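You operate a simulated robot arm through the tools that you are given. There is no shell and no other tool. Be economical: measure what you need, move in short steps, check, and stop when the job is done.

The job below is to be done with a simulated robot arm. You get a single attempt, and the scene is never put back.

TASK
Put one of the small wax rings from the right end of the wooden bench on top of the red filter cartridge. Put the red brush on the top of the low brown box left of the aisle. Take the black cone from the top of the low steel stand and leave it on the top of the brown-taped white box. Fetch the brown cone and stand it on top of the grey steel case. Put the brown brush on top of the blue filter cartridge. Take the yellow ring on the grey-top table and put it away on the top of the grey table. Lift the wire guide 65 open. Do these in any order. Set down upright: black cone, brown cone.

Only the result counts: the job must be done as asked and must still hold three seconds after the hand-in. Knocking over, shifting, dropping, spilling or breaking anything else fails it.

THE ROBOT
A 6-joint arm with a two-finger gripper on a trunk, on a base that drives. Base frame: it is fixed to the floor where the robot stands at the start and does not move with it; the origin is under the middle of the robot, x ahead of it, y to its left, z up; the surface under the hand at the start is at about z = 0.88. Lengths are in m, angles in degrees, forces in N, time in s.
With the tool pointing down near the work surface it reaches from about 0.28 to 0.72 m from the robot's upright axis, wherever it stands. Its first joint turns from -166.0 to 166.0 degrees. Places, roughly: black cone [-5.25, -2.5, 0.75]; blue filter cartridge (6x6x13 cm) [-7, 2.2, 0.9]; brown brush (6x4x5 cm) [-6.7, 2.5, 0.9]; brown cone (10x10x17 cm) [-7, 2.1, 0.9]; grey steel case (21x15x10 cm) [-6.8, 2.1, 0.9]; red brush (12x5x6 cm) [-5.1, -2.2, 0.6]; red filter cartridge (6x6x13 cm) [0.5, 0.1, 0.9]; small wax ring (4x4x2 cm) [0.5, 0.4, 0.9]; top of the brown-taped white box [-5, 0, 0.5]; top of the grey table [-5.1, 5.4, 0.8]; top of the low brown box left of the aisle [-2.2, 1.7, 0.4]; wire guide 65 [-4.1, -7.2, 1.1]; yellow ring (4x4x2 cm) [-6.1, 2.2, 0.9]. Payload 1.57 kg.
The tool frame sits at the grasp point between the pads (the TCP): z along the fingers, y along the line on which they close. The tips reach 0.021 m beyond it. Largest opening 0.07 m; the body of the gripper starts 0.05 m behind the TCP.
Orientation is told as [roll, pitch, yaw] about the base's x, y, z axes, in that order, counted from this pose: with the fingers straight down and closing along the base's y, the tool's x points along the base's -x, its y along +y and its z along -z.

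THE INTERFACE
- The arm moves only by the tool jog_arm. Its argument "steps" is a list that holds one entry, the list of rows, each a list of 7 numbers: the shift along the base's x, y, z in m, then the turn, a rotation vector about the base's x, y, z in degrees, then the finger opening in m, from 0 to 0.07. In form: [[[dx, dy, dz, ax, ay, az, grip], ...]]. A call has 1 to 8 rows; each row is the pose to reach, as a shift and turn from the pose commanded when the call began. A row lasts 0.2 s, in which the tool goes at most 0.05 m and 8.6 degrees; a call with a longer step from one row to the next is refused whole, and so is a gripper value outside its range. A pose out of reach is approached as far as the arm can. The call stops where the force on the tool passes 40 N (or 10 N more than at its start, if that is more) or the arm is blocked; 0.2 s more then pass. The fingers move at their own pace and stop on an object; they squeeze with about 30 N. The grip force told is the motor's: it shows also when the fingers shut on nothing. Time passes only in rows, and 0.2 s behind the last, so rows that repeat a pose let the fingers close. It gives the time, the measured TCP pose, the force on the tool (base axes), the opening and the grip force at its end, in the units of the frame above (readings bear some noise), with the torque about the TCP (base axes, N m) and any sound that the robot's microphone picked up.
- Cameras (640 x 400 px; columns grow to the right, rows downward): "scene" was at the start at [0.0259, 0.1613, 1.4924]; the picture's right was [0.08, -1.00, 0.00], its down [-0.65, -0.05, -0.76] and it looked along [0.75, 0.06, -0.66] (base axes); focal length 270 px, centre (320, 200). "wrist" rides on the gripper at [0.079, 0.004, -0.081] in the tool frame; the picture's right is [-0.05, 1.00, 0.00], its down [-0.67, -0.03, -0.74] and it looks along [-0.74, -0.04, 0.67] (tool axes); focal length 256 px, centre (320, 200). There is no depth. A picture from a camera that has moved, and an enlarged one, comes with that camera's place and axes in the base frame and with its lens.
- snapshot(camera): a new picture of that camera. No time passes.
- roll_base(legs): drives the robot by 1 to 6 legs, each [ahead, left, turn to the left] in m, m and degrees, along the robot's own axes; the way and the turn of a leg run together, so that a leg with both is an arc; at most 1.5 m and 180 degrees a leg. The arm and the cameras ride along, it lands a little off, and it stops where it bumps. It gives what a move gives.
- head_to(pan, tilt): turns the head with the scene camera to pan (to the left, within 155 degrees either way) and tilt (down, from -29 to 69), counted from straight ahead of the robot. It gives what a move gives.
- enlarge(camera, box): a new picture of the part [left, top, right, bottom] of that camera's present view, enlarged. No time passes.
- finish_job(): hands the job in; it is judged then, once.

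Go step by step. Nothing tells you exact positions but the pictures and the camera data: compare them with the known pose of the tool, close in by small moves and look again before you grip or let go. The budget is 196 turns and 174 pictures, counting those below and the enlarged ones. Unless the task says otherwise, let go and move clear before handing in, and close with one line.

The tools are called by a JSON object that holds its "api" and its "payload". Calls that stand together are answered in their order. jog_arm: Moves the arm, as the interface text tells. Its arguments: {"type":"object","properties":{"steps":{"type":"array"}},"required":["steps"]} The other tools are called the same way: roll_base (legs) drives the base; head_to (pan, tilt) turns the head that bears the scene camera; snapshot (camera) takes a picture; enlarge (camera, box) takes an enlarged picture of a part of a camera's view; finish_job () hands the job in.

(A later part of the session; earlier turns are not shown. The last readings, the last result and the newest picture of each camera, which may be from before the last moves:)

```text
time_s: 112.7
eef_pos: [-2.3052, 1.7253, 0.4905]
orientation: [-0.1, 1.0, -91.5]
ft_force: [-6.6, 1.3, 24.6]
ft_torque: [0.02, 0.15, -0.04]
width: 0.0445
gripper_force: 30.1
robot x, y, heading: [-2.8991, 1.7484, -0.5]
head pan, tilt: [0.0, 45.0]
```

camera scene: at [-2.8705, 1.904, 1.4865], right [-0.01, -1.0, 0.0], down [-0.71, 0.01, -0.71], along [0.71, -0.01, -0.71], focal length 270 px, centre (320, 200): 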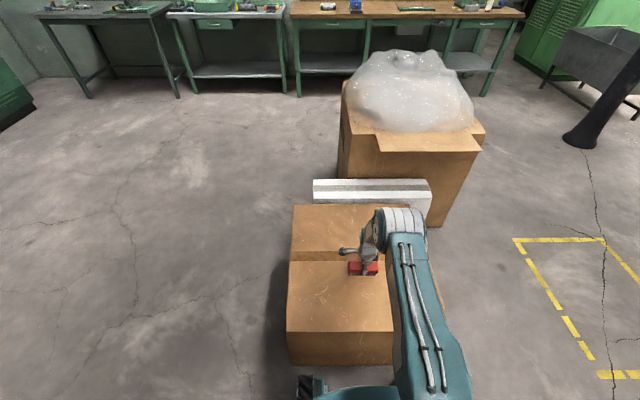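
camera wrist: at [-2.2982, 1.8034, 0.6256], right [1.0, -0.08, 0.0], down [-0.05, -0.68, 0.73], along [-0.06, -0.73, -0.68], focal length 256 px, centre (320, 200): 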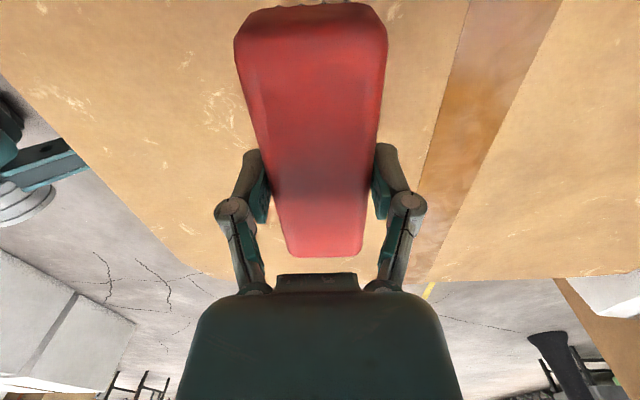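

In firm contact. I ease off, open and rise.

{"api": "jog_arm", "payload": {"steps": [[[0, 0, 0.004, 0, 0, 0, 0.03], [0, 0, 0.004, 0, 0, 0, 0.055], [0, 0, 0.004, 0, 0, 0, 0.07], [0, 0, 0.004, 0, 0, 0, 0.07], [0, 0, 0.03, 0, 0, 0, 0.07], [0, 0, 0.07, 0, 0, 0, 0.07], [0, 0, 0.11, 0, 0, 0, 0.07], [0, 0, 0.155, 0, 0, 0, 0.07]]]}}

{"api": "jog_arm", "payload": {"steps": [[[-0.02, 0, 0.045, 0, 0, 0, 0.07], [-0.04, 0, 0.09, 0, 0, 0, 0.07], [-0.06, 0, 0.135, 0, 0, 0, 0.07], [-0.08, 0, 0.18, 0, 0, 0, 0.07], [-0.1, 0, 0.225, 0, 0, 0, 0.07], [-0.12, 0, 0.27, 0, 0, 0, 0.07], [-0.14, 0, 0.315, 0, 0, 0, 0.07], [-0.16, 0, 0.36, 0, 0, 0, 0.07]]]}}

{"api": "snapshot", "payload": {"camera": "scene"}}

```text
time_s: 114.5
eef_pos: [-2.3066, 1.7252, 0.6453]
orientation: [-0.3, 0.8, -91.6]
ft_force: [-0.4, -0.3, -0.1]
ft_torque: [0.02, -0.01, 0.0]
width: 0.0701
gripper_force: 0.2
robot x, y, heading: [-2.898, 1.7493, -0.7]
head pan, tilt: [0.0, 45.0]
```

```text
time_s: 116.3
eef_pos: [-2.4656, 1.725, 1.0057]
orientation: [-0.3, 0.9, -91.6]
ft_force: [0.0, 0.1, -0.4]
ft_torque: [0.01, -0.02, 0.03]
width: 0.07
gripper_force: 0.0
robot x, y, heading: [-2.8996, 1.7522, -0.5]
head pan, tilt: [0.0, 45.0]
```

```text
138 pictures are left
camera scene: at [-2.8719, 1.9041, 1.4865], right [-0.01, -1.0, 0.0], down [-0.71, 0.01, -0.71], along [0.71, -0.01, -0.71], focal length 270 px, centre (320, 200)
```

scene: 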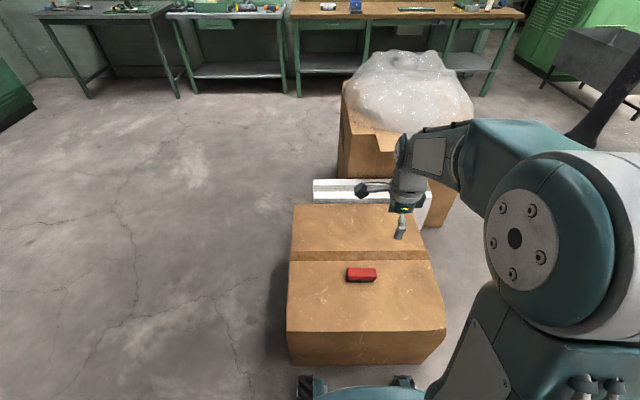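

The red brush rests on the box. Next, the black cone: I'll raise the arm and drive back towards the stand's -y side, stopping on the way to look.

{"api": "jog_arm", "payload": {"steps": [[[0, 0, 0.045, 0, 0, 0, 0.07], [-0.02, 0, 0.09, 0, 0, 0, 0.07], [-0.05, 0, 0.125, 0, 0, 0, 0.07], [-0.08, 0, 0.16, 0, 0, 0, 0.07]]]}}

{"api": "roll_base", "payload": {"legs": [[-0.05, -1.4, 0], [0, 0, 90], [-1.0, 0.35, 0], [-1.2, 0.6, 0]]}}

{"api": "head_to", "payload": {"pan": 70, "tilt": 35}}

{"api": "snapshot", "payload": {"camera": "scene"}}

{"api": "head_to", "payload": {"pan": 130, "tilt": 35}}

{"api": "snapshot", "payload": {"camera": "scene"}}

```text
time_s: 117.3
eef_pos: [-2.5438, 1.7264, 1.1636]
orientation: [-0.2, 1.0, -91.5]
ft_force: [0.7, 0.3, -0.2]
ft_torque: [0.03, 0.02, -0.03]
width: 0.0699
gripper_force: 0.1
robot x, y, heading: [-2.8956, 1.7497, -0.5]
head pan, tilt: [0.0, 45.0]
```

```text
time_s: 139.5
eef_pos: [-3.9319, -1.4818, 1.1641]
orientation: [-0.2, 0.8, -1.9]
ft_force: [0.4, 0.4, -0.1]
ft_torque: [0.02, 0.0, -0.03]
width: 0.0701
gripper_force: 0.2
robot x, y, heading: [-3.9627, -1.8353, 88.7]
head pan, tilt: [0.0, 45.0]
```

```text
time_s: 140.9
eef_pos: [-3.9321, -1.482, 1.1654]
orientation: [-0.2, 0.9, -2.0]
ft_force: [-0.5, 0.5, 0.1]
ft_torque: [0.01, -0.02, 0.02]
width: 0.0701
gripper_force: 0.0
robot x, y, heading: [-3.958, -1.8347, 89.0]
head pan, tilt: [70.0, 35.0]
```

```text
137 pictures are left
camera scene: at [-4.1967, -1.8597, 1.5013], right [0.36, 0.93, 0.0], down [0.54, -0.21, -0.82], along [-0.76, 0.29, -0.57], focal length 270 px, centre (320, 200)
```

scene: 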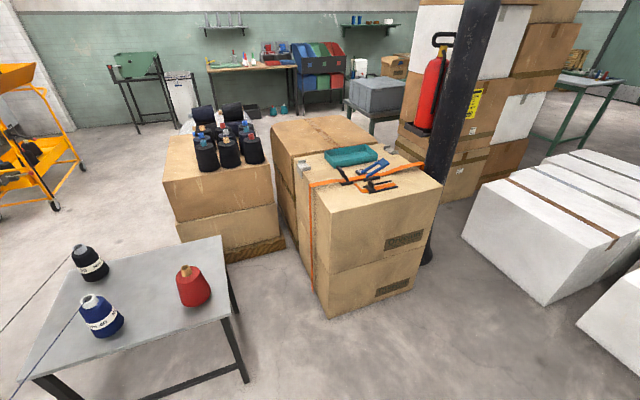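

```text
time_s: 142.2
eef_pos: [-3.9327, -1.4819, 1.1652]
orientation: [-0.2, 0.9, -2.0]
ft_force: [0.6, 0.2, 0.6]
ft_torque: [-0.01, 0.01, -0.01]
width: 0.07
gripper_force: 0.0
robot x, y, heading: [-3.9607, -1.8364, 88.8]
head pan, tilt: [130.0, 35.0]
```

```text
136 pictures are left
camera scene: at [-4.1831, -1.9468, 1.5014], right [-0.63, 0.78, 0.0], down [0.45, 0.36, -0.82], along [-0.64, -0.51, -0.57], focal length 270 px, centre (320, 200)
```

scene: 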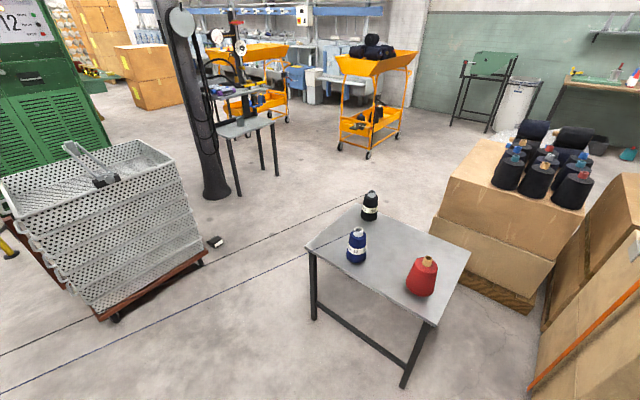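

Threads run from the black and blue cones past me toward -y/+x. I check where they go before deciding on the approach.

{"api": "head_to", "payload": {"pan": 155, "tilt": 30}}

{"api": "snapshot", "payload": {"camera": "scene"}}

{"api": "head_to", "payload": {"pan": -150, "tilt": 20}}

{"api": "snapshot", "payload": {"camera": "scene"}}

```text
time_s: 143.1
eef_pos: [-3.9323, -1.4811, 1.1653]
orientation: [-0.1, 0.9, -1.9]
ft_force: [0.4, 0.6, -0.1]
ft_torque: [-0.02, -0.01, 0.02]
width: 0.0699
gripper_force: 0.1
robot x, y, heading: [-3.9611, -1.836, 88.7]
head pan, tilt: [154.7, 30.0]
```

```text
135 pictures are left
camera scene: at [-4.1548, -1.9725, 1.5092], right [-0.9, 0.45, 0.0], down [0.22, 0.45, -0.87], along [-0.39, -0.78, -0.5], focal length 270 px, centre (320, 200)
```

scene: 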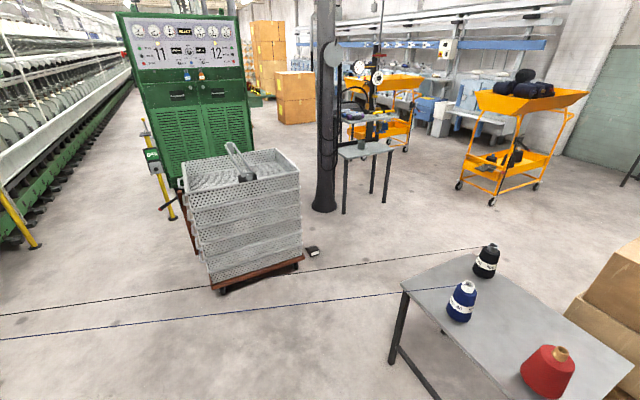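

```text
time_s: 147.3
eef_pos: [-3.9321, -1.4809, 1.1654]
orientation: [-0.4, 0.9, -1.9]
ft_force: [-0.4, -0.6, -0.4]
ft_torque: [0.0, 0.0, -0.01]
width: 0.0699
gripper_force: 0.1
robot x, y, heading: [-3.9601, -1.8329, 89.0]
head pan, tilt: [-150.0, 20.0]
```

```text
134 pictures are left
camera scene: at [-4.0695, -1.973, 1.5253], right [-0.88, -0.48, 0.0], down [-0.16, 0.3, -0.94], along [0.45, -0.82, -0.34], focal length 270 px, centre (320, 200)
```

scene: 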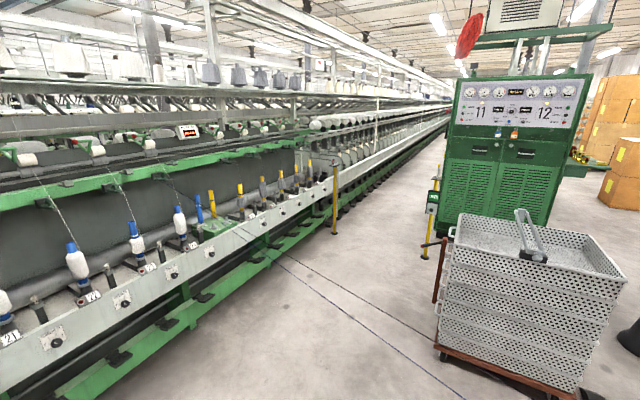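

The threads span the aisle at about z 0.85, so I want to avoid driving through them. I zoom in on how they attach at both ends.

{"api": "enlarge", "payload": {"camera": "scene", "box": [220, 200, 380, 300]}}

{"api": "head_to", "payload": {"pan": 130, "tilt": 35}}

{"api": "enlarge", "payload": {"camera": "scene", "box": [300, 170, 420, 270]}}

```text
4.00 times, centred on (300, 250) of scene
camera zoom: at [-4.0695, -1.973, 1.5253], right [-0.88, -0.48, 0.0], down [-0.16, 0.3, -0.94], along [0.45, -0.82, -0.34], focal length 1082 px, centre (400, 0)
```

zoom: 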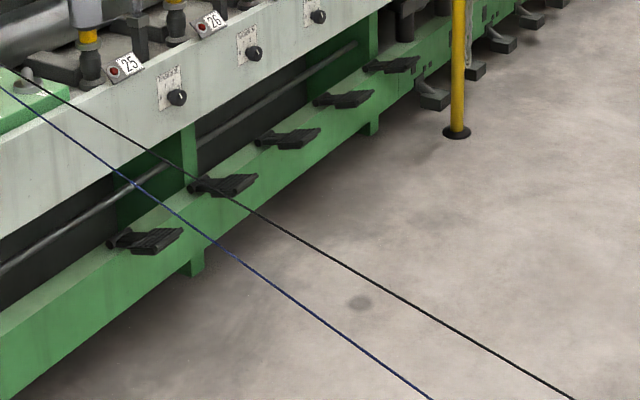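

```text
time_s: 151.1
eef_pos: [-3.9323, -1.4813, 1.1659]
orientation: [-0.1, 0.7, -1.8]
ft_force: [-0.2, -0.2, 0.4]
ft_torque: [0.0, 0.0, 0.02]
width: 0.0699
gripper_force: 0.2
robot x, y, heading: [-3.9575, -1.8377, 88.9]
head pan, tilt: [130.0, 35.0]
```

```text
4.00 times, centred on (360, 220) of scene
camera zoom: at [-4.1831, -1.9468, 1.5014], right [-0.63, 0.78, 0.0], down [0.45, 0.36, -0.82], along [-0.64, -0.51, -0.57], focal length 1082 px, centre (160, 120)
```

zoom: 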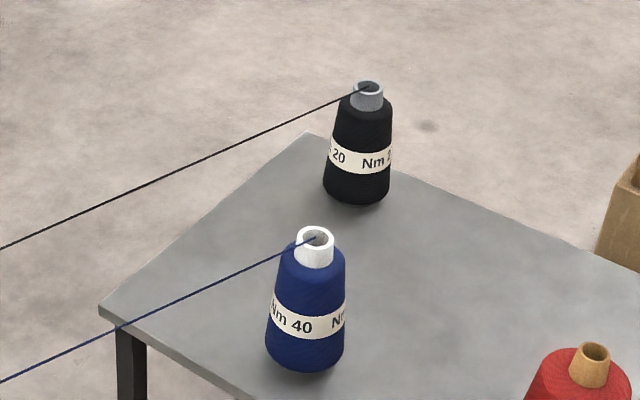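

Both threads are taut from the cones to the spinning machine near spindle 25, blocking the aisle; I'll reach that side later by going round the stand's west side. First the north tables.

{"api": "roll_base", "payload": {"legs": [[1.2, -0.65, 0], [1.0, -0.3, 0], [1.4, 0.1, 0], [0, 0, 91], [0.9, 0, 0]]}}

{"api": "head_to", "payload": {"pan": -10, "tilt": 18}}

{"api": "snapshot", "payload": {"camera": "scene"}}

```text
time_s: 177.9
eef_pos: [-4.316, 1.7852, 1.1647]
orientation: [-0.2, 0.9, 89.9]
ft_force: [-0.4, -1.0, -1.1]
ft_torque: [0.02, 0.02, -0.02]
width: 0.0701
gripper_force: 0.1
robot x, y, heading: [-3.9604, 1.7677, -179.5]
head pan, tilt: [130.0, 35.0]
```

```text
time_s: 180.1
eef_pos: [-4.316, 1.7848, 1.1643]
orientation: [-0.2, 0.9, 90.0]
ft_force: [-1.2, 0.8, -0.6]
ft_torque: [-0.01, 0.0, -0.03]
width: 0.07
gripper_force: 0.0
robot x, y, heading: [-3.9628, 1.7706, -179.0]
head pan, tilt: [-10.0, 18.0]
```

```text
131 pictures are left
camera scene: at [-3.9931, 1.6291, 1.5284], right [0.16, 0.99, 0.0], down [0.31, -0.05, -0.95], along [-0.94, 0.15, -0.31], focal length 270 px, centre (320, 200)
```

scene: 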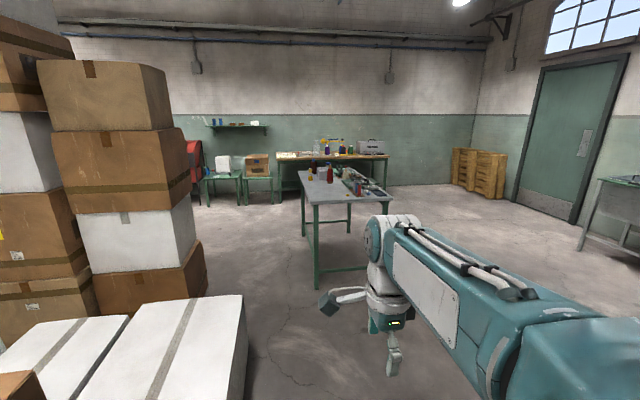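

The grey-top table starts at about x -5.95, y 1.8..2.5. I zoom in on its items.

{"api": "enlarge", "payload": {"camera": "scene", "box": [270, 130, 430, 230]}}

```text
4.00 times, centred on (350, 180) of scene
camera zoom: at [-3.9931, 1.6291, 1.5284], right [0.16, 0.99, 0.0], down [0.31, -0.05, -0.95], along [-0.94, 0.15, -0.31], focal length 1082 px, centre (200, 280)
```

zoom: 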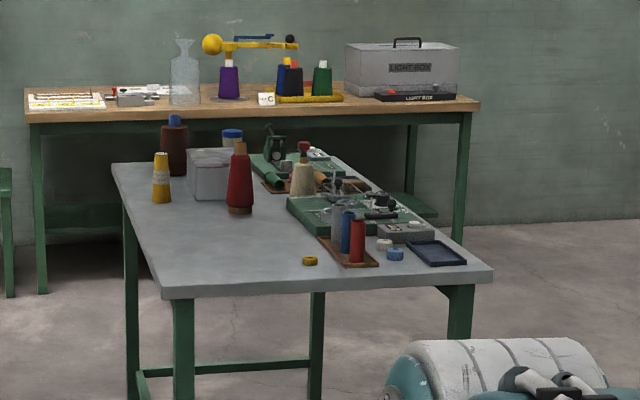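

The yellow ring is at about (-6.03, 2.18); brown cone, steel case and blue cartridge are at the far end. I drive to the near end of the table for the ring.

{"api": "roll_base", "payload": {"legs": [[0.8, -0.42, 0], [0.7, 0, -1]]}}

{"api": "head_to", "payload": {"pan": 0, "tilt": 38}}

{"api": "snapshot", "payload": {"camera": "scene"}}

{"api": "enlarge", "payload": {"camera": "scene", "box": [240, 80, 440, 220]}}

```text
time_s: 188.3
eef_pos: [-5.8153, 2.1965, 1.1654]
orientation: [-0.2, 0.9, 89.1]
ft_force: [-0.1, -0.4, 0.2]
ft_torque: [0.01, -0.02, 0.02]
width: 0.0702
gripper_force: 0.1
robot x, y, heading: [-5.4614, 2.1741, 180.0]
head pan, tilt: [-10.0, 18.0]
```

```text
time_s: 189.1
eef_pos: [-5.8163, 2.1968, 1.1649]
orientation: [-0.1, 0.9, 89.2]
ft_force: [-0.2, 0.8, -0.2]
ft_torque: [0.03, 0.0, 0.01]
width: 0.0702
gripper_force: 0.0
robot x, y, heading: [-5.4634, 2.1765, 179.8]
head pan, tilt: [0.0, 38.0]
```

```text
129 pictures are left
camera scene: at [-5.4897, 2.0207, 1.4968], right [0.0, 1.0, 0.0], down [0.62, 0.0, -0.79], along [-0.79, 0.0, -0.62], focal length 270 px, centre (320, 200)
```

scene: 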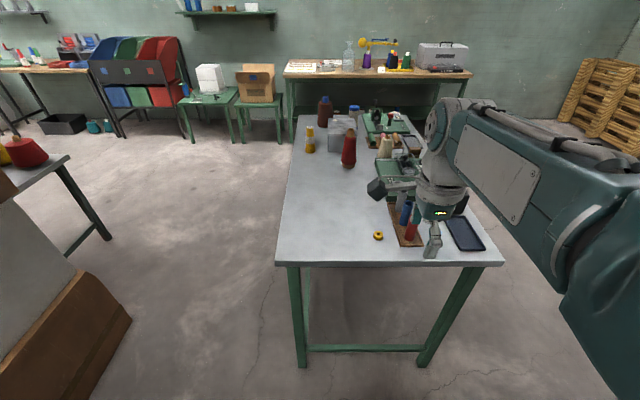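

```text
2.86 times, centred on (340, 150) of scene
camera zoom: at [-5.4897, 2.0207, 1.4968], right [0.0, 1.0, 0.0], down [0.62, 0.0, -0.79], along [-0.79, 0.0, -0.62], focal length 773 px, centre (263, 343)
```

zoom: 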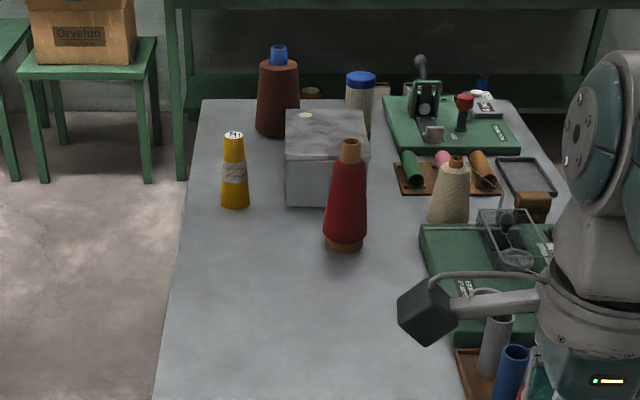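

The ring is at about (-6.087, 2.202), next to a plate with tubes; the present grip direction (along x) suits. I move above it.

{"api": "jog_arm", "payload": {"steps": [[[-0.045, 0.001, 0, 0, 0, 0, 0.07], [-0.09, 0.002, 0, 0, 0, 0, 0.07], [-0.135, 0.003, -0.015, 0, 0, 0, 0.07], [-0.175, 0.004, -0.04, 0, 0, 0, 0.07], [-0.21, 0.005, -0.07, 0, 0, 0, 0.07], [-0.24, 0.005, -0.11, 0, 0, 0, 0.07], [-0.265, 0.005, -0.15, 0, 0, 0, 0.07], [-0.271, 0.005, -0.19, 0, 0, 0, 0.07]]]}}

{"api": "snapshot", "payload": {"camera": "wrist"}}

```text
time_s: 190.9
eef_pos: [-6.0881, 2.2024, 0.9752]
orientation: [-0.1, 0.9, 89.2]
ft_force: [0.0, 0.6, 0.6]
ft_torque: [-0.03, 0.02, 0.04]
width: 0.07
gripper_force: 0.0
robot x, y, heading: [-5.4629, 2.1764, 180.2]
head pan, tilt: [0.0, 38.0]
```

```text
127 pictures are left
camera wrist: at [-6.0935, 2.1241, 1.057], right [-1.0, 0.07, 0.0], down [0.04, 0.68, 0.73], along [0.05, 0.73, -0.68], focal length 256 px, centre (320, 200)
```

wrist: 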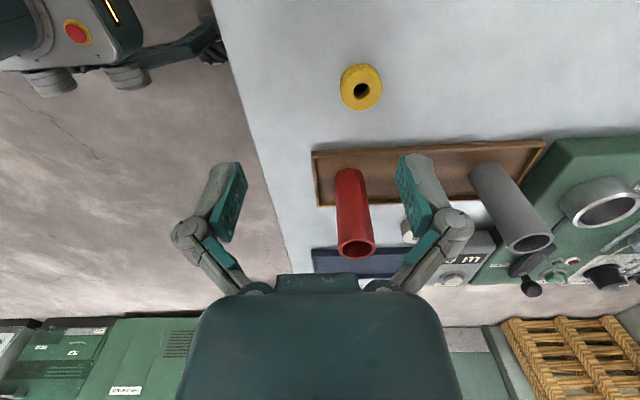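

Combining both views the ring is at about (-6.118, 2.212) and the table top may be nearer z≈0.85. I descend partway and look again.

{"api": "jog_arm", "payload": {"steps": [[[-0.015, 0.004, -0.02, 0, 0, 0, 0.07], [-0.03, 0.008, -0.045, 0, 0, 0, 0.07], [-0.03, 0.008, -0.07, 0, 0, 0, 0.07]]]}}

{"api": "snapshot", "payload": {"camera": "wrist"}}

{"api": "enlarge", "payload": {"camera": "scene", "box": [330, 180, 450, 270]}}

```text
time_s: 191.7
eef_pos: [-6.1186, 2.2111, 0.9052]
orientation: [-0.2, 1.0, 89.1]
ft_force: [0.2, 0.8, 0.8]
ft_torque: [0.02, -0.01, 0.02]
width: 0.0699
gripper_force: 0.0
robot x, y, heading: [-5.4622, 2.176, 180.1]
head pan, tilt: [0.0, 38.0]
```

```text
126 pictures are left
camera wrist: at [-6.123, 2.132, 0.9871], right [-1.0, 0.07, 0.0], down [0.04, 0.68, 0.73], along [0.05, 0.73, -0.68], focal length 256 px, centre (320, 200)
```

wrist: 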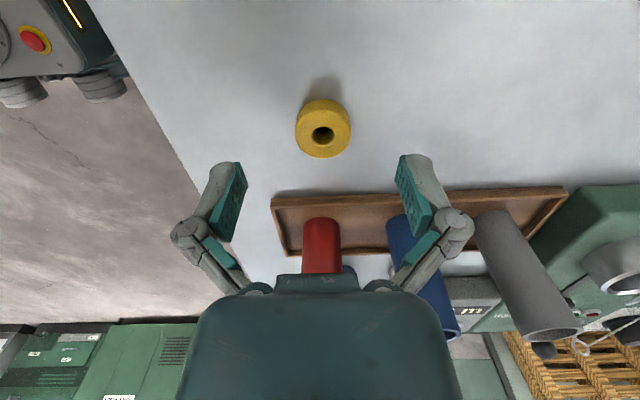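

```text
4.44 times, centred on (390, 225) of scene
camera zoom: at [-5.4914, 2.0209, 1.4967], right [0.0, 1.0, 0.0], down [0.62, 0.0, -0.79], along [-0.79, 0.0, -0.62], focal length 1202 px, centre (9, 89)
```

zoom: 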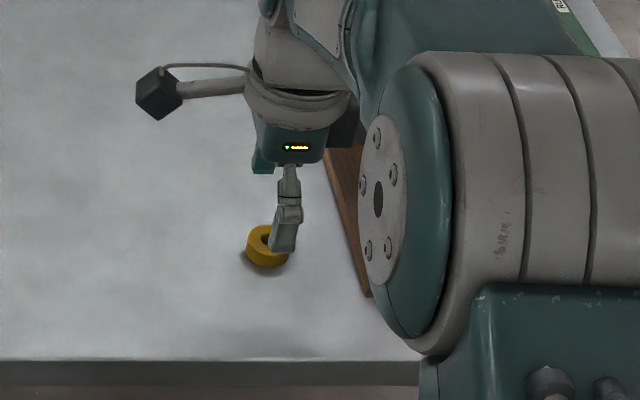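

The ring is centred under the hand with the surface near z 0.847. I descend to 0.872 and close.

{"api": "jog_arm", "payload": {"steps": [[[0, 0.004, -0.015, 0, 0, 0, 0.07], [0, 0.004, -0.028, 0, 0, 0, 0.07], [0, 0.004, -0.033, 0, 0, 0, 0.07], [0, 0.004, -0.033, 0, 0, 0, 0.02], [0, 0.004, -0.033, 0, 0, 0, 0.02], [0, 0.004, -0.033, 0, 0, 0, 0.02], [0, 0.004, 0.0, 0, 0, 0, 0.02], [0, 0.004, 0.04, 0, 0, 0, 0.02]]]}}

{"api": "snapshot", "payload": {"camera": "wrist"}}

```text
time_s: 193.5
eef_pos: [-6.1175, 2.2142, 0.9459]
orientation: [-0.3, 1.0, 89.0]
ft_force: [-0.4, 0.1, 0.0]
ft_torque: [-0.02, -0.03, 0.02]
width: 0.0295
gripper_force: 30.0
robot x, y, heading: [-5.4626, 2.1754, 180.1]
head pan, tilt: [0.0, 38.0]
```

```text
124 pictures are left
camera wrist: at [-6.123, 2.1362, 1.0272], right [-1.0, 0.07, -0.01], down [0.04, 0.68, 0.73], along [0.05, 0.73, -0.68], focal length 256 px, centre (320, 200)
```

wrist: 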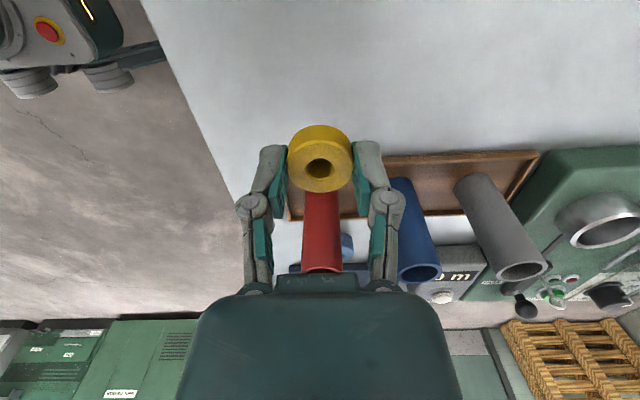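

Yellow ring held. I lift, retract and turn the head toward the grey table to the north.

{"api": "jog_arm", "payload": {"steps": [[[0, 0, 0.045, 0, 0, 0, 0.02], [0, 0, 0.09, 0, 0, 0, 0.02], [0.04, 0, 0.12, 0, 0, 0, 0.02], [0.08, 0, 0.15, 0, 0, 0, 0.02], [0.12, 0, 0.18, 0, 0, 0, 0.02], [0.16, 0, 0.2, 0, 0, 0, 0.02], [0.205, 0, 0.21, 0, 0, 0, 0.02], [0.25, 0, 0.22, 0, 0, 0, 0.02]]]}}

{"api": "roll_base", "payload": {"legs": [[-0.6, -0.3, 0], [0, 0, -90]]}}

{"api": "head_to", "payload": {"pan": 0, "tilt": 20}}

{"api": "snapshot", "payload": {"camera": "scene"}}

```text
time_s: 195.3
eef_pos: [-5.8666, 2.2134, 1.1644]
orientation: [-0.2, 0.9, 89.1]
ft_force: [0.4, 0.2, -0.3]
ft_torque: [0.0, 0.01, 0.01]
width: 0.0296
gripper_force: 29.9
robot x, y, heading: [-5.4644, 2.1771, 180.0]
head pan, tilt: [0.0, 38.0]
```

```text
time_s: 202.9
eef_pos: [-4.8246, 2.8821, 1.1633]
orientation: [-0.2, 0.9, -1.1]
ft_force: [-0.7, -0.2, 0.1]
ft_torque: [-0.03, 0.02, 0.01]
width: 0.0294
gripper_force: 29.8
robot x, y, heading: [-4.8662, 2.4767, 89.8]
head pan, tilt: [0.0, 38.0]
```

```text
time_s: 203.7
eef_pos: [-4.8255, 2.881, 1.164]
orientation: [-0.2, 0.9, -1.1]
ft_force: [0.3, 0.3, -0.1]
ft_torque: [0.0, 0.02, 0.0]
width: 0.0297
gripper_force: 30.1
robot x, y, heading: [-4.8643, 2.4763, 89.7]
head pan, tilt: [0.0, 20.0]
```

```text
123 pictures are left
camera scene: at [-5.0178, 2.512, 1.5251], right [1.0, 0.0, 0.0], down [0.0, -0.34, -0.94], along [0.0, 0.94, -0.34], focal length 270 px, centre (320, 200)
```

scene: 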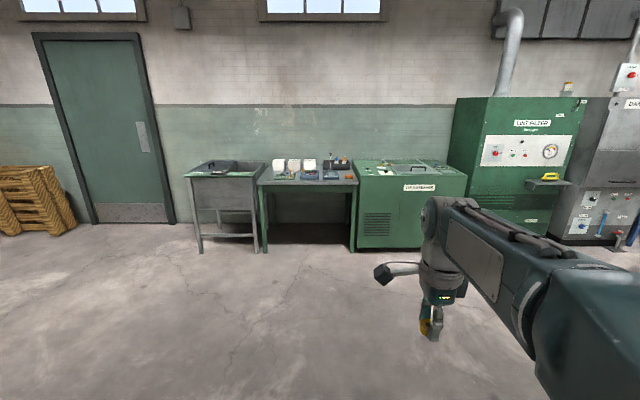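

The target location matches the middle table with several items on it. I zoom in.

{"api": "enlarge", "payload": {"camera": "scene", "box": [180, 140, 380, 260]}}

```text
3.20 times, centred on (280, 200) of scene
camera zoom: at [-5.0178, 2.512, 1.5251], right [1.0, 0.0, 0.0], down [0.0, -0.34, -0.94], along [0.0, 0.94, -0.34], focal length 866 px, centre (448, 200)
```

zoom: 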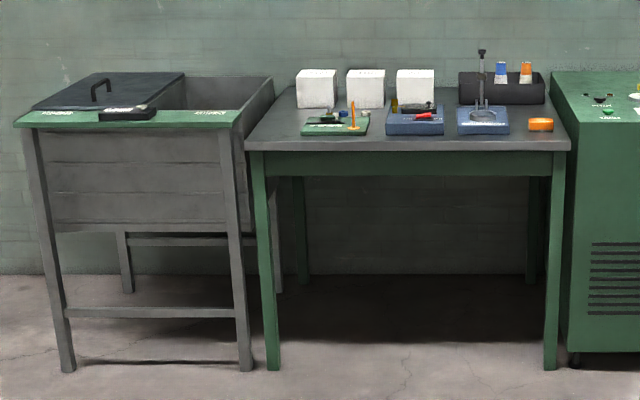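

The table top is at z≈0.78, x -5.63..-4.64, front edge y≈5.06; its left strip is free. I drive up to it.

{"api": "roll_base", "payload": {"legs": [[1.4, 0.4, 0], [0.72, 0.2, 0]]}}

{"api": "head_to", "payload": {"pan": 0, "tilt": 42}}

{"api": "snapshot", "payload": {"camera": "scene"}}

```text
time_s: 214.6
eef_pos: [-5.4546, 5.0042, 1.1659]
orientation: [-0.1, 0.9, 0.0]
ft_force: [0.2, 0.0, -0.1]
ft_torque: [0.01, 0.04, -0.06]
width: 0.0296
gripper_force: 30.0
robot x, y, heading: [-5.4874, 4.6024, 90.8]
head pan, tilt: [0.0, 20.0]
```

```text
time_s: 215.4
eef_pos: [-5.4551, 5.0051, 1.1653]
orientation: [-0.2, 1.0, -0.1]
ft_force: [0.1, -0.3, 1.1]
ft_torque: [-0.01, 0.0, -0.02]
width: 0.0297
gripper_force: 29.8
robot x, y, heading: [-5.4843, 4.5998, 90.8]
head pan, tilt: [0.0, 42.0]
```

```text
121 pictures are left
camera scene: at [-5.6405, 4.6213, 1.4909], right [1.0, 0.01, 0.0], down [0.01, -0.67, -0.74], along [-0.01, 0.74, -0.67], focal length 270 px, centre (320, 200)
```

scene: 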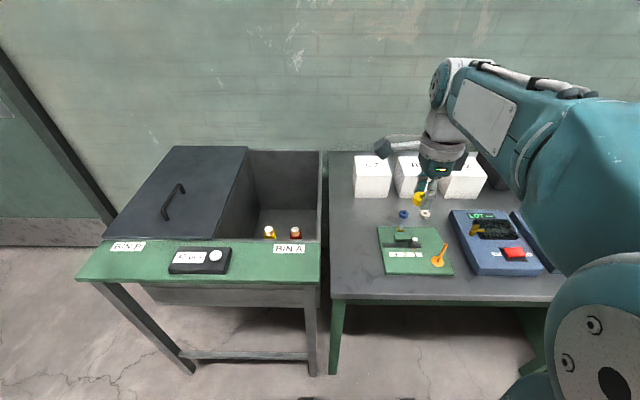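

The free strip left of the green tray is centred near (-5.525, 5.19). I turn the hand by +90° so the camera side points to me, away from the bin, and move above that spot.

{"api": "jog_arm", "payload": {"steps": [[[-0.005, 0.0, 0, 0, 0, 8.5, 0.02], [-0.01, 0.02, 0, 0, 0, 17, 0.02], [-0.02, 0.04, 0, 0, 0, 25.5, 0.02], [-0.03, 0.065, 0, 0, 0, 34, 0.02], [-0.04, 0.09, 0, 0, 0, 42.5, 0.02], [-0.05, 0.12, 0, 0, 0, 51, 0.02], [-0.06, 0.15, 0, 0, 0, 59.5, 0.02], [-0.07, 0.185, 0, 0, 0, 68, 0.02]]]}}

{"api": "jog_arm", "payload": {"steps": [[[0, 0, -0.045, 0, 0, 8, 0.02], [0, 0, -0.09, 0, 0, 16, 0.02], [0, 0, -0.135, 0, 0, 22, 0.02], [0, 0, -0.18, 0, 0, 22, 0.02], [0, 0, -0.225, 0, 0, 22, 0.02], [0, 0, -0.26, 0, 0, 22, 0.02]]]}}

{"api": "snapshot", "payload": {"camera": "scene"}}

{"api": "snapshot", "payload": {"camera": "wrist"}}

```text
time_s: 217.2
eef_pos: [-5.5255, 5.1901, 1.1635]
orientation: [-0.2, 1.0, 68.1]
ft_force: [0.0, -0.1, 0.0]
ft_torque: [0.03, -0.03, 0.01]
width: 0.0294
gripper_force: 30.0
robot x, y, heading: [-5.4865, 4.5989, 90.9]
head pan, tilt: [0.0, 42.0]
```

```text
time_s: 218.7
eef_pos: [-5.5252, 5.1877, 0.9049]
orientation: [-0.2, 1.0, 90.0]
ft_force: [0.5, 0.0, -1.0]
ft_torque: [0.02, 0.0, 0.01]
width: 0.0297
gripper_force: 30.0
robot x, y, heading: [-5.4904, 4.6012, 90.9]
head pan, tilt: [0.0, 42.0]
```

```text
120 pictures are left
camera scene: at [-5.6409, 4.6224, 1.4908], right [1.0, 0.01, 0.0], down [0.01, -0.67, -0.74], along [-0.01, 0.74, -0.67], focal length 270 px, centre (320, 200)
```

scene: 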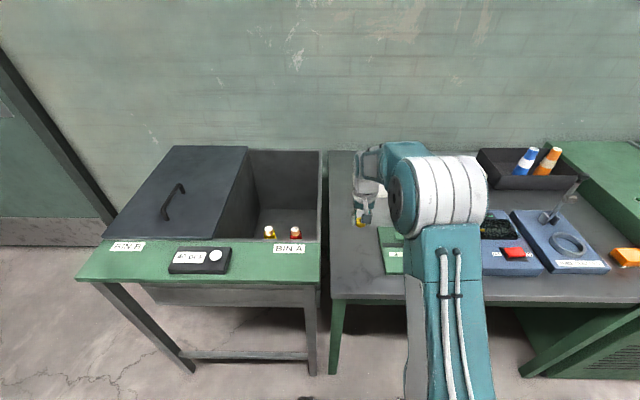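

```text
119 pictures are left
camera wrist: at [-5.5297, 5.1109, 0.9858], right [-1.0, 0.05, 0.0], down [0.03, 0.68, 0.73], along [0.04, 0.73, -0.68], focal length 256 px, centre (320, 200)
```

wrist: 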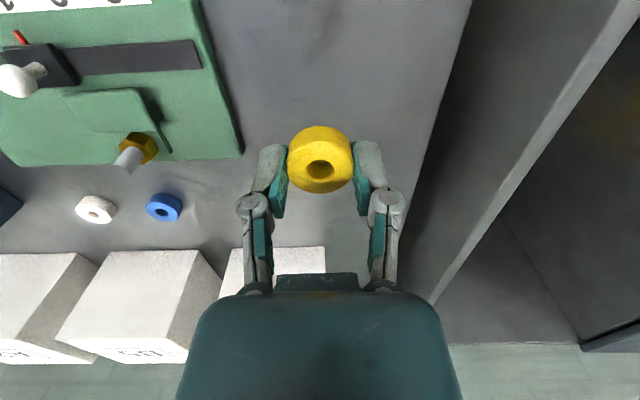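

The spot below is clear. I descend to near the surface, then by small steps.

{"api": "jog_arm", "payload": {"steps": [[[0, 0, -0.035, 0, 0, 0, 0.02], [0, 0, -0.07, 0, 0, 0, 0.02], [0, 0, -0.085, 0, 0, 0, 0.02]]]}}

{"api": "jog_arm", "payload": {"steps": [[[0, 0, -0.003, 0, 0, 0, 0.02], [0, 0, -0.006, 0, 0, 0, 0.02], [0, 0, -0.006, 0, 0, 0, 0.02]]]}}

{"api": "snapshot", "payload": {"camera": "wrist"}}

```text
time_s: 219.4
eef_pos: [-5.5248, 5.1887, 0.8218]
orientation: [-0.2, 0.9, 90.0]
ft_force: [-0.2, -6.4, 17.9]
ft_torque: [-0.2, -0.01, 0.01]
width: 0.0296
gripper_force: 29.9
robot x, y, heading: [-5.4844, 4.5986, 90.9]
head pan, tilt: [0.0, 42.0]
```

```text
time_s: 219.9
eef_pos: [-5.5254, 5.1912, 0.8193]
orientation: [-0.1, 0.7, 90.0]
ft_force: [-0.3, -7.7, 14.5]
ft_torque: [-0.15, 0.17, 0.12]
width: 0.0297
gripper_force: 30.1
robot x, y, heading: [-5.4873, 4.5986, 90.8]
head pan, tilt: [0.0, 42.0]
stopped in row 2: the force on the tool passed its limit at 45 N (the readings are from after the stop); the commanded pose is now the measured one
```

```text
118 pictures are left
camera wrist: at [-5.5296, 5.1118, 0.9016], right [-1.0, 0.05, 0.0], down [0.03, 0.68, 0.74], along [0.04, 0.74, -0.68], focal length 256 px, centre (320, 200)
```

wrist: 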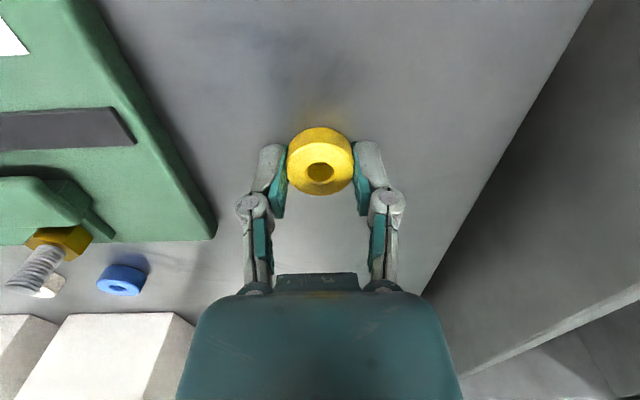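

In contact with the table (top ≈0.797). I ease off, release and lift.

{"api": "jog_arm", "payload": {"steps": [[[0, 0, 0.002, 0, 0, 0, 0.03], [0, 0, 0.002, 0, 0, 0, 0.05], [0, 0, 0.002, 0, 0, 0, 0.055], [0, 0, 0.03, 0, 0, 0, 0.055], [0, 0, 0.07, 0, 0, 0, 0.055], [0, 0, 0.115, 0, 0, 0, 0.055], [0, -0.01, 0.16, 0, 0, 0, 0.055], [0, -0.03, 0.2, 0, 0, 0, 0.055]]]}}

{"api": "snapshot", "payload": {"camera": "wrist"}}

{"api": "jog_arm", "payload": {"steps": [[[0, -0.03, 0.035, 0, 0, 0, 0.055], [0, -0.06, 0.07, 0, 0, 0, 0.055], [0, -0.1, 0.09, 0, 0, 0, 0.055], [0, -0.14, 0.11, 0, 0, 0, 0.055], [0, -0.18, 0.13, 0, 0, 0, 0.055], [0, -0.21, 0.15, 0, 0, 0, 0.055]]]}}

```text
time_s: 221.7
eef_pos: [-5.5268, 5.1604, 1.0195]
orientation: [-0.2, 0.8, 89.9]
ft_force: [-0.1, -0.9, -0.7]
ft_torque: [-0.01, 0.01, 0.02]
width: 0.055
gripper_force: 0.0
robot x, y, heading: [-5.4852, 4.6006, 91.0]
head pan, tilt: [0.0, 42.0]
```

```text
117 pictures are left
camera wrist: at [-5.5304, 5.083, 1.0999], right [-1.0, 0.05, 0.0], down [0.03, 0.68, 0.74], along [0.04, 0.73, -0.68], focal length 256 px, centre (320, 200)
```

wrist: 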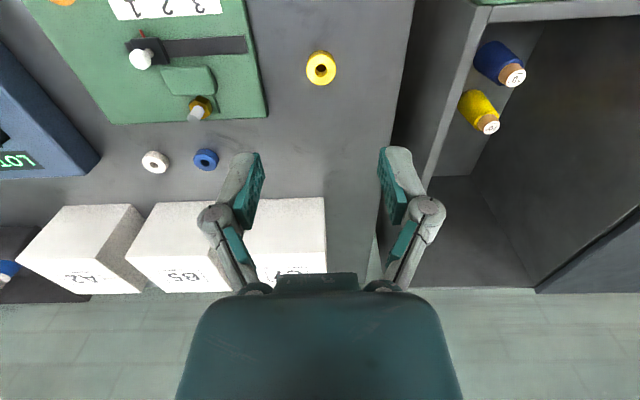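

```text
time_s: 223.1
eef_pos: [-5.526, 4.9487, 1.169]
orientation: [-0.2, 0.7, 90.0]
ft_force: [0.1, 0.6, -1.0]
ft_torque: [-0.03, 0.0, 0.02]
width: 0.0551
gripper_force: 0.1
robot x, y, heading: [-5.4892, 4.5954, 91.0]
head pan, tilt: [0.0, 42.0]
```

Ring placed on the grey table. Next the brown brush: I drive to the +y side of the grey-top table, facing it.

{"api": "roll_base", "payload": {"legs": [[-0.5, 0, 0], [0, 0, 179], [0.4, -0.63, 0], [0.4, -0.63, 0]]}}

{"api": "head_to", "payload": {"pan": 0, "tilt": 35}}

{"api": "snapshot", "payload": {"camera": "scene"}}

```text
time_s: 240.7
eef_pos: [-6.7004, 2.9555, 1.1693]
orientation: [-0.1, 0.7, -90.9]
ft_force: [0.0, 0.6, 0.8]
ft_torque: [0.01, 0.01, 0.01]
width: 0.0549
gripper_force: 0.1
robot x, y, heading: [-6.738, 3.3097, -90.0]
head pan, tilt: [0.0, 42.0]
```

```text
time_s: 241.3
eef_pos: [-6.7, 2.9555, 1.1693]
orientation: [-0.2, 0.7, -90.9]
ft_force: [0.7, 0.5, 0.1]
ft_torque: [0.0, 0.0, -0.02]
width: 0.055
gripper_force: 0.1
robot x, y, heading: [-6.7351, 3.3066, -90.0]
head pan, tilt: [0.0, 35.0]
```

```text
116 pictures are left
camera scene: at [-6.5809, 3.2781, 1.5012], right [-1.0, 0.0, 0.0], down [0.0, 0.57, -0.82], along [0.0, -0.82, -0.57], focal length 270 px, centre (320, 200)
```

scene: 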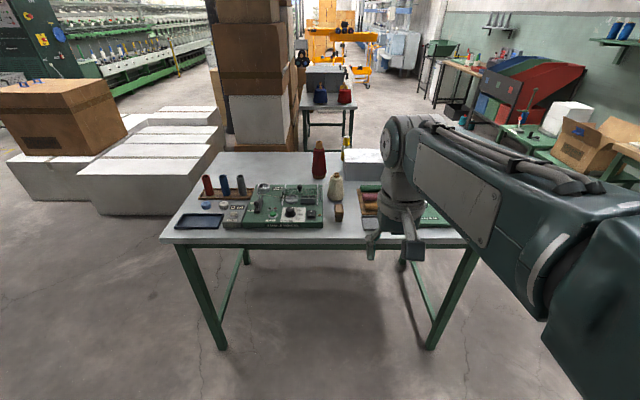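

{"api": "enlarge", "payload": {"camera": "scene", "box": [290, 130, 450, 250]}}

{"api": "snapshot", "payload": {"camera": "wrist"}}

```text
3.33 times, centred on (370, 190) of scene
camera zoom: at [-6.5809, 3.2781, 1.5012], right [-1.0, 0.0, 0.0], down [0.0, 0.57, -0.82], along [0.0, -0.82, -0.57], focal length 902 px, centre (153, 233)
```

zoom: 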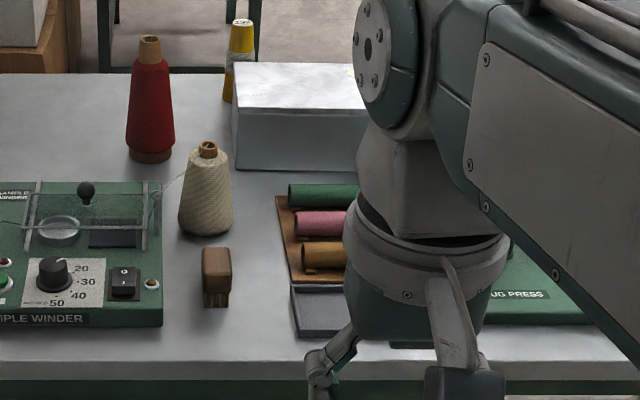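

```text
114 pictures are left
camera wrist: at [-6.6958, 3.034, 1.2506], right [1.0, -0.07, 0.0], down [-0.04, -0.67, 0.74], along [-0.05, -0.74, -0.68], focal length 256 px, centre (320, 200)
```

wrist: 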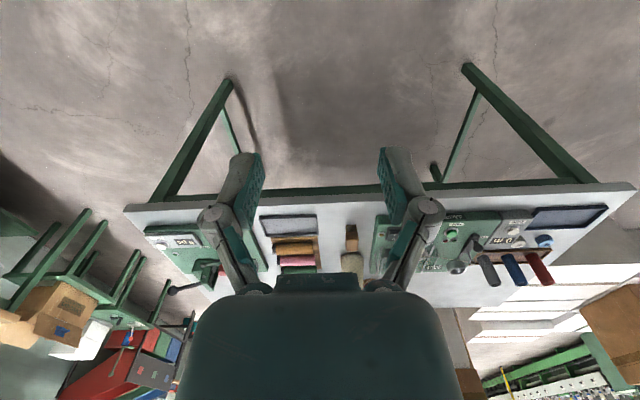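

The brown brush stands at about (-6.653, 2.455), narrow across x, beside the winder. I drive 0.3 m closer and move the hand above it.

{"api": "roll_base", "payload": {"legs": [[0.3, 0, 0]]}}

{"api": "jog_arm", "payload": {"steps": [[[0.01, -0.04, -0.02, 0, 0, 0, 0.06], [0.02, -0.08, -0.04, 0, 0, 0, 0.06], [0.03, -0.12, -0.06, 0, 0, 0, 0.06], [0.04, -0.16, -0.08, 0, 0, 0, 0.06], [0.047, -0.19, -0.11, 0, 0, 0, 0.06], [0.047, -0.195, -0.145, 0, 0, 0, 0.06]]]}}

{"api": "snapshot", "payload": {"camera": "wrist"}}

{"api": "snapshot", "payload": {"camera": "scene"}}

```text
time_s: 243.4
eef_pos: [-6.7016, 2.6562, 1.1688]
orientation: [-0.1, 0.7, -90.9]
ft_force: [0.3, 0.0, -0.4]
ft_torque: [0.0, -0.04, -0.02]
width: 0.055
gripper_force: 0.1
robot x, y, heading: [-6.7343, 3.009, -90.1]
head pan, tilt: [0.0, 35.0]
```

```text
time_s: 244.8
eef_pos: [-6.6558, 2.4606, 1.0219]
orientation: [-0.2, 0.7, -90.9]
ft_force: [0.7, 0.4, 0.0]
ft_torque: [-0.01, 0.02, 0.02]
width: 0.0598
gripper_force: 0.1
robot x, y, heading: [-6.7425, 3.0081, -90.4]
head pan, tilt: [0.0, 35.0]
```

```text
113 pictures are left
camera wrist: at [-6.6495, 2.5388, 1.1047], right [1.0, -0.07, 0.0], down [-0.04, -0.67, 0.74], along [-0.05, -0.74, -0.68], focal length 256 px, centre (320, 200)
```

wrist: 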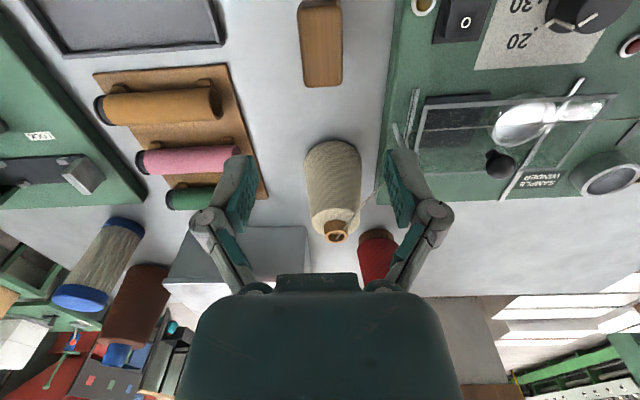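

```text
112 pictures are left
camera scene: at [-6.5817, 2.9772, 1.5012], right [-1.0, 0.0, 0.0], down [0.0, 0.57, -0.82], along [0.0, -0.82, -0.57], focal length 270 px, centre (320, 200)
```

scene: 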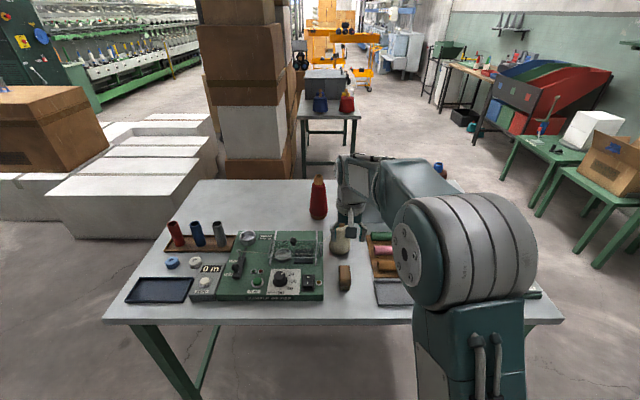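

The brush centre is (-6.655, 2.477). I descend on it and grip; its thread-bearing cone neighbour stays ~10 cm clear.

{"api": "jog_arm", "payload": {"steps": [[[0, 0.016, -0.04, 0, 0, 0, 0.06], [0, 0.016, -0.08, 0, 0, 0, 0.06], [0, 0.016, -0.105, 0, 0, 0, 0.06]]]}}

{"api": "snapshot", "payload": {"camera": "wrist"}}

{"api": "enlarge", "payload": {"camera": "scene", "box": [300, 220, 400, 310]}}

```text
time_s: 245.6
eef_pos: [-6.6557, 2.4771, 0.9177]
orientation: [-0.2, 0.7, -90.9]
ft_force: [0.4, 0.2, 0.5]
ft_torque: [0.02, 0.0, 0.0]
width: 0.0596
gripper_force: 0.1
robot x, y, heading: [-6.7354, 3.0096, -90.1]
head pan, tilt: [0.0, 35.0]
```

```text
111 pictures are left
camera wrist: at [-6.6497, 2.5553, 1.0002], right [1.0, -0.07, 0.0], down [-0.04, -0.67, 0.74], along [-0.05, -0.74, -0.68], focal length 256 px, centre (320, 200)
```

wrist: 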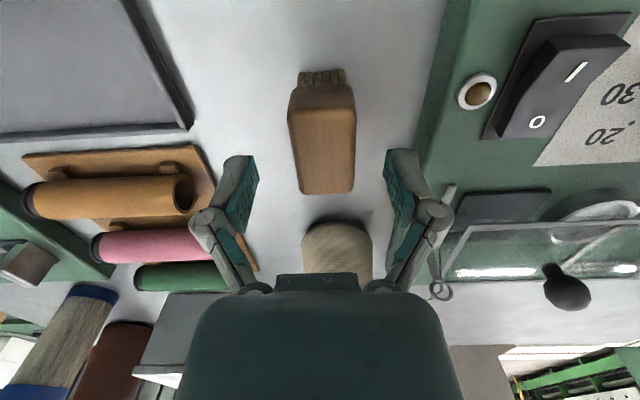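

```text
4.44 times, centred on (350, 265) of scene
camera zoom: at [-6.5818, 2.9772, 1.5012], right [-1.0, 0.0, 0.0], down [0.0, 0.57, -0.82], along [0.0, -0.82, -0.57], focal length 1202 px, centre (187, -89)
```

zoom: 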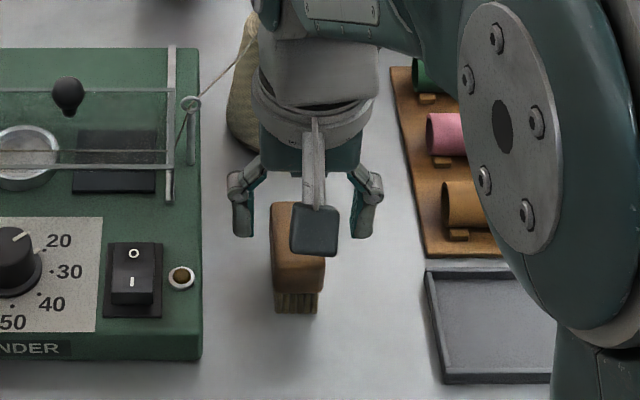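

Well centred. I go down the last 28 mm, grip and lift.

{"api": "jog_arm", "payload": {"steps": [[[0, 0, -0.014, 0, 0, 0, 0.06], [0, 0, -0.03, 0, 0, 0, 0.06], [0, 0, -0.03, 0, 0, 0, 0.02], [0, 0, -0.03, 0, 0, 0, 0.02], [0, 0, -0.03, 0, 0, 0, 0.02], [0, 0, 0.01, 0, 0, 0, 0.02], [0, 0.0, 0.05, 0, 0, 0, 0.02], [0, 0.0, 0.095, 0, 0, 0, 0.02]]]}}

{"api": "jog_arm", "payload": {"steps": [[[0, 0.03, 0.035, 0, 0, 0, 0.02], [0, 0.06, 0.07, 0, 0, 0, 0.02], [0, 0.1, 0.09, 0, 0, 0, 0.02], [0, 0.14, 0.11, 0, 0, 0, 0.02], [-0.02, 0.17, 0.13, 0, 0, 0, 0.02], [-0.04, 0.2, 0.15, 0, 0, 0, 0.02]]]}}

{"api": "snapshot", "payload": {"camera": "wrist"}}

{"api": "snapshot", "payload": {"camera": "scene"}}

```text
time_s: 247.4
eef_pos: [-6.6548, 2.4757, 1.0139]
orientation: [-0.2, 0.8, -91.0]
ft_force: [0.2, 0.5, -0.4]
ft_torque: [0.02, 0.02, 0.01]
width: 0.031
gripper_force: 30.0
robot x, y, heading: [-6.7334, 3.0061, -89.9]
head pan, tilt: [0.0, 35.0]
```

```text
time_s: 248.8
eef_pos: [-6.6956, 2.6786, 1.1652]
orientation: [-0.2, 0.7, -90.8]
ft_force: [-0.4, -0.5, -0.1]
ft_torque: [0.01, -0.01, -0.01]
width: 0.0309
gripper_force: 30.0
robot x, y, heading: [-6.7387, 3.0064, -90.0]
head pan, tilt: [0.0, 35.0]
```

```text
109 pictures are left
camera wrist: at [-6.6906, 2.7568, 1.247], right [1.0, -0.07, 0.0], down [-0.04, -0.67, 0.74], along [-0.05, -0.73, -0.68], focal length 256 px, centre (320, 200)
```

wrist: 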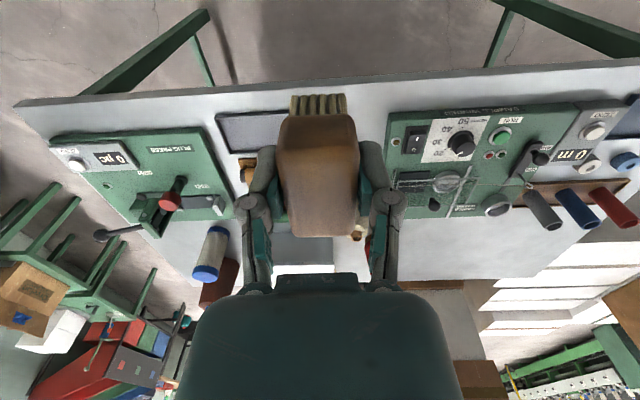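

```text
108 pictures are left
camera scene: at [-6.5828, 2.9786, 1.5014], right [-1.0, 0.0, 0.0], down [0.0, 0.57, -0.82], along [0.0, -0.82, -0.57], focal length 270 px, centre (320, 200)
```

scene: 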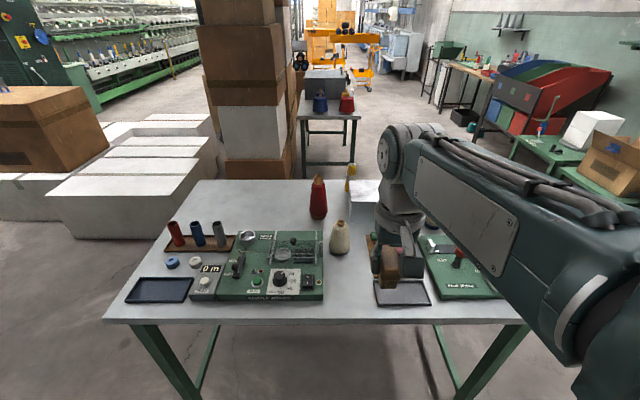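

The brown brush is held. The way to the table's -y side goes through a 0.8 m diagonal gap between the table corner and the white boxes, so I'll drive round the +x end and look first.

{"api": "roll_base", "payload": {"legs": [[-0.35, 0, 0], [0, 1.45, 0], [0.95, 0, 0], [0, 0, -40.5]]}}

{"api": "head_to", "payload": {"pan": 0, "tilt": 40}}

{"api": "snapshot", "payload": {"camera": "scene"}}

```text
time_s: 264.3
eef_pos: [-5.4798, 2.1389, 1.165]
orientation: [-0.2, 0.7, -132.0]
ft_force: [0.4, 0.1, -0.9]
ft_torque: [-0.02, 0.01, 0.01]
width: 0.0311
gripper_force: 30.0
robot x, y, heading: [-5.2965, 2.4127, -131.4]
head pan, tilt: [0.0, 35.0]
```

```text
time_s: 264.9
eef_pos: [-5.4795, 2.1379, 1.1654]
orientation: [-0.3, 0.6, -132.1]
ft_force: [1.2, -0.2, -0.2]
ft_torque: [0.02, -0.02, 0.01]
width: 0.0308
gripper_force: 29.9
robot x, y, heading: [-5.2953, 2.4145, -131.2]
head pan, tilt: [0.0, 40.0]
```

```text
107 pictures are left
camera scene: at [-5.1939, 2.2914, 1.4938], right [-0.75, 0.66, 0.0], down [0.42, 0.48, -0.77], along [-0.51, -0.57, -0.64], focal length 270 px, centre (320, 200)
```

scene: 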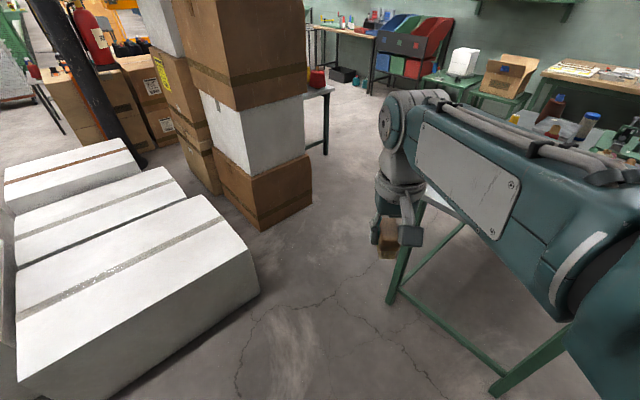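

The gap (≈0.65 m) is too tight for the base. Instead I'll work from the +y side with a stretched/tilted tool, so I go back there.

{"api": "roll_base", "payload": {"legs": [[0, 0, 41.2], [-0.95, 0, 0], [0, -1.3, 0], [0, -0.36, 0], [0.4, 0, 0]]}}

{"api": "snapshot", "payload": {"camera": "scene"}}

```text
time_s: 281.9
eef_pos: [-6.8982, 2.6363, 1.1663]
orientation: [-0.2, 0.7, -90.6]
ft_force: [-0.7, -0.1, -0.7]
ft_torque: [0.03, 0.0, 0.01]
width: 0.0311
gripper_force: 30.0
robot x, y, heading: [-6.944, 2.9667, -89.8]
head pan, tilt: [0.0, 40.0]
```

```text
106 pictures are left
camera scene: at [-6.7861, 2.9411, 1.4937], right [-1.0, 0.0, 0.0], down [0.0, 0.64, -0.77], along [0.0, -0.77, -0.64], focal length 270 px, centre (320, 200)
```

scene: 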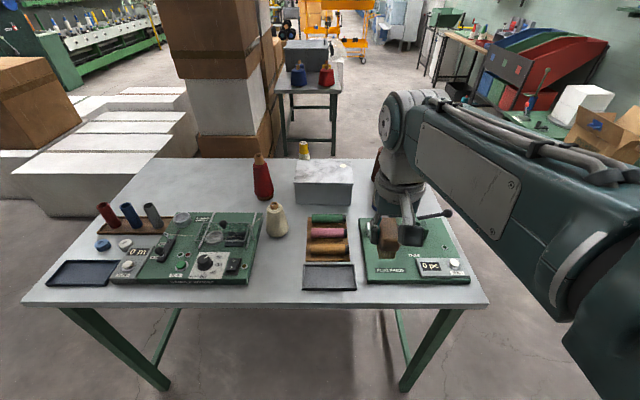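

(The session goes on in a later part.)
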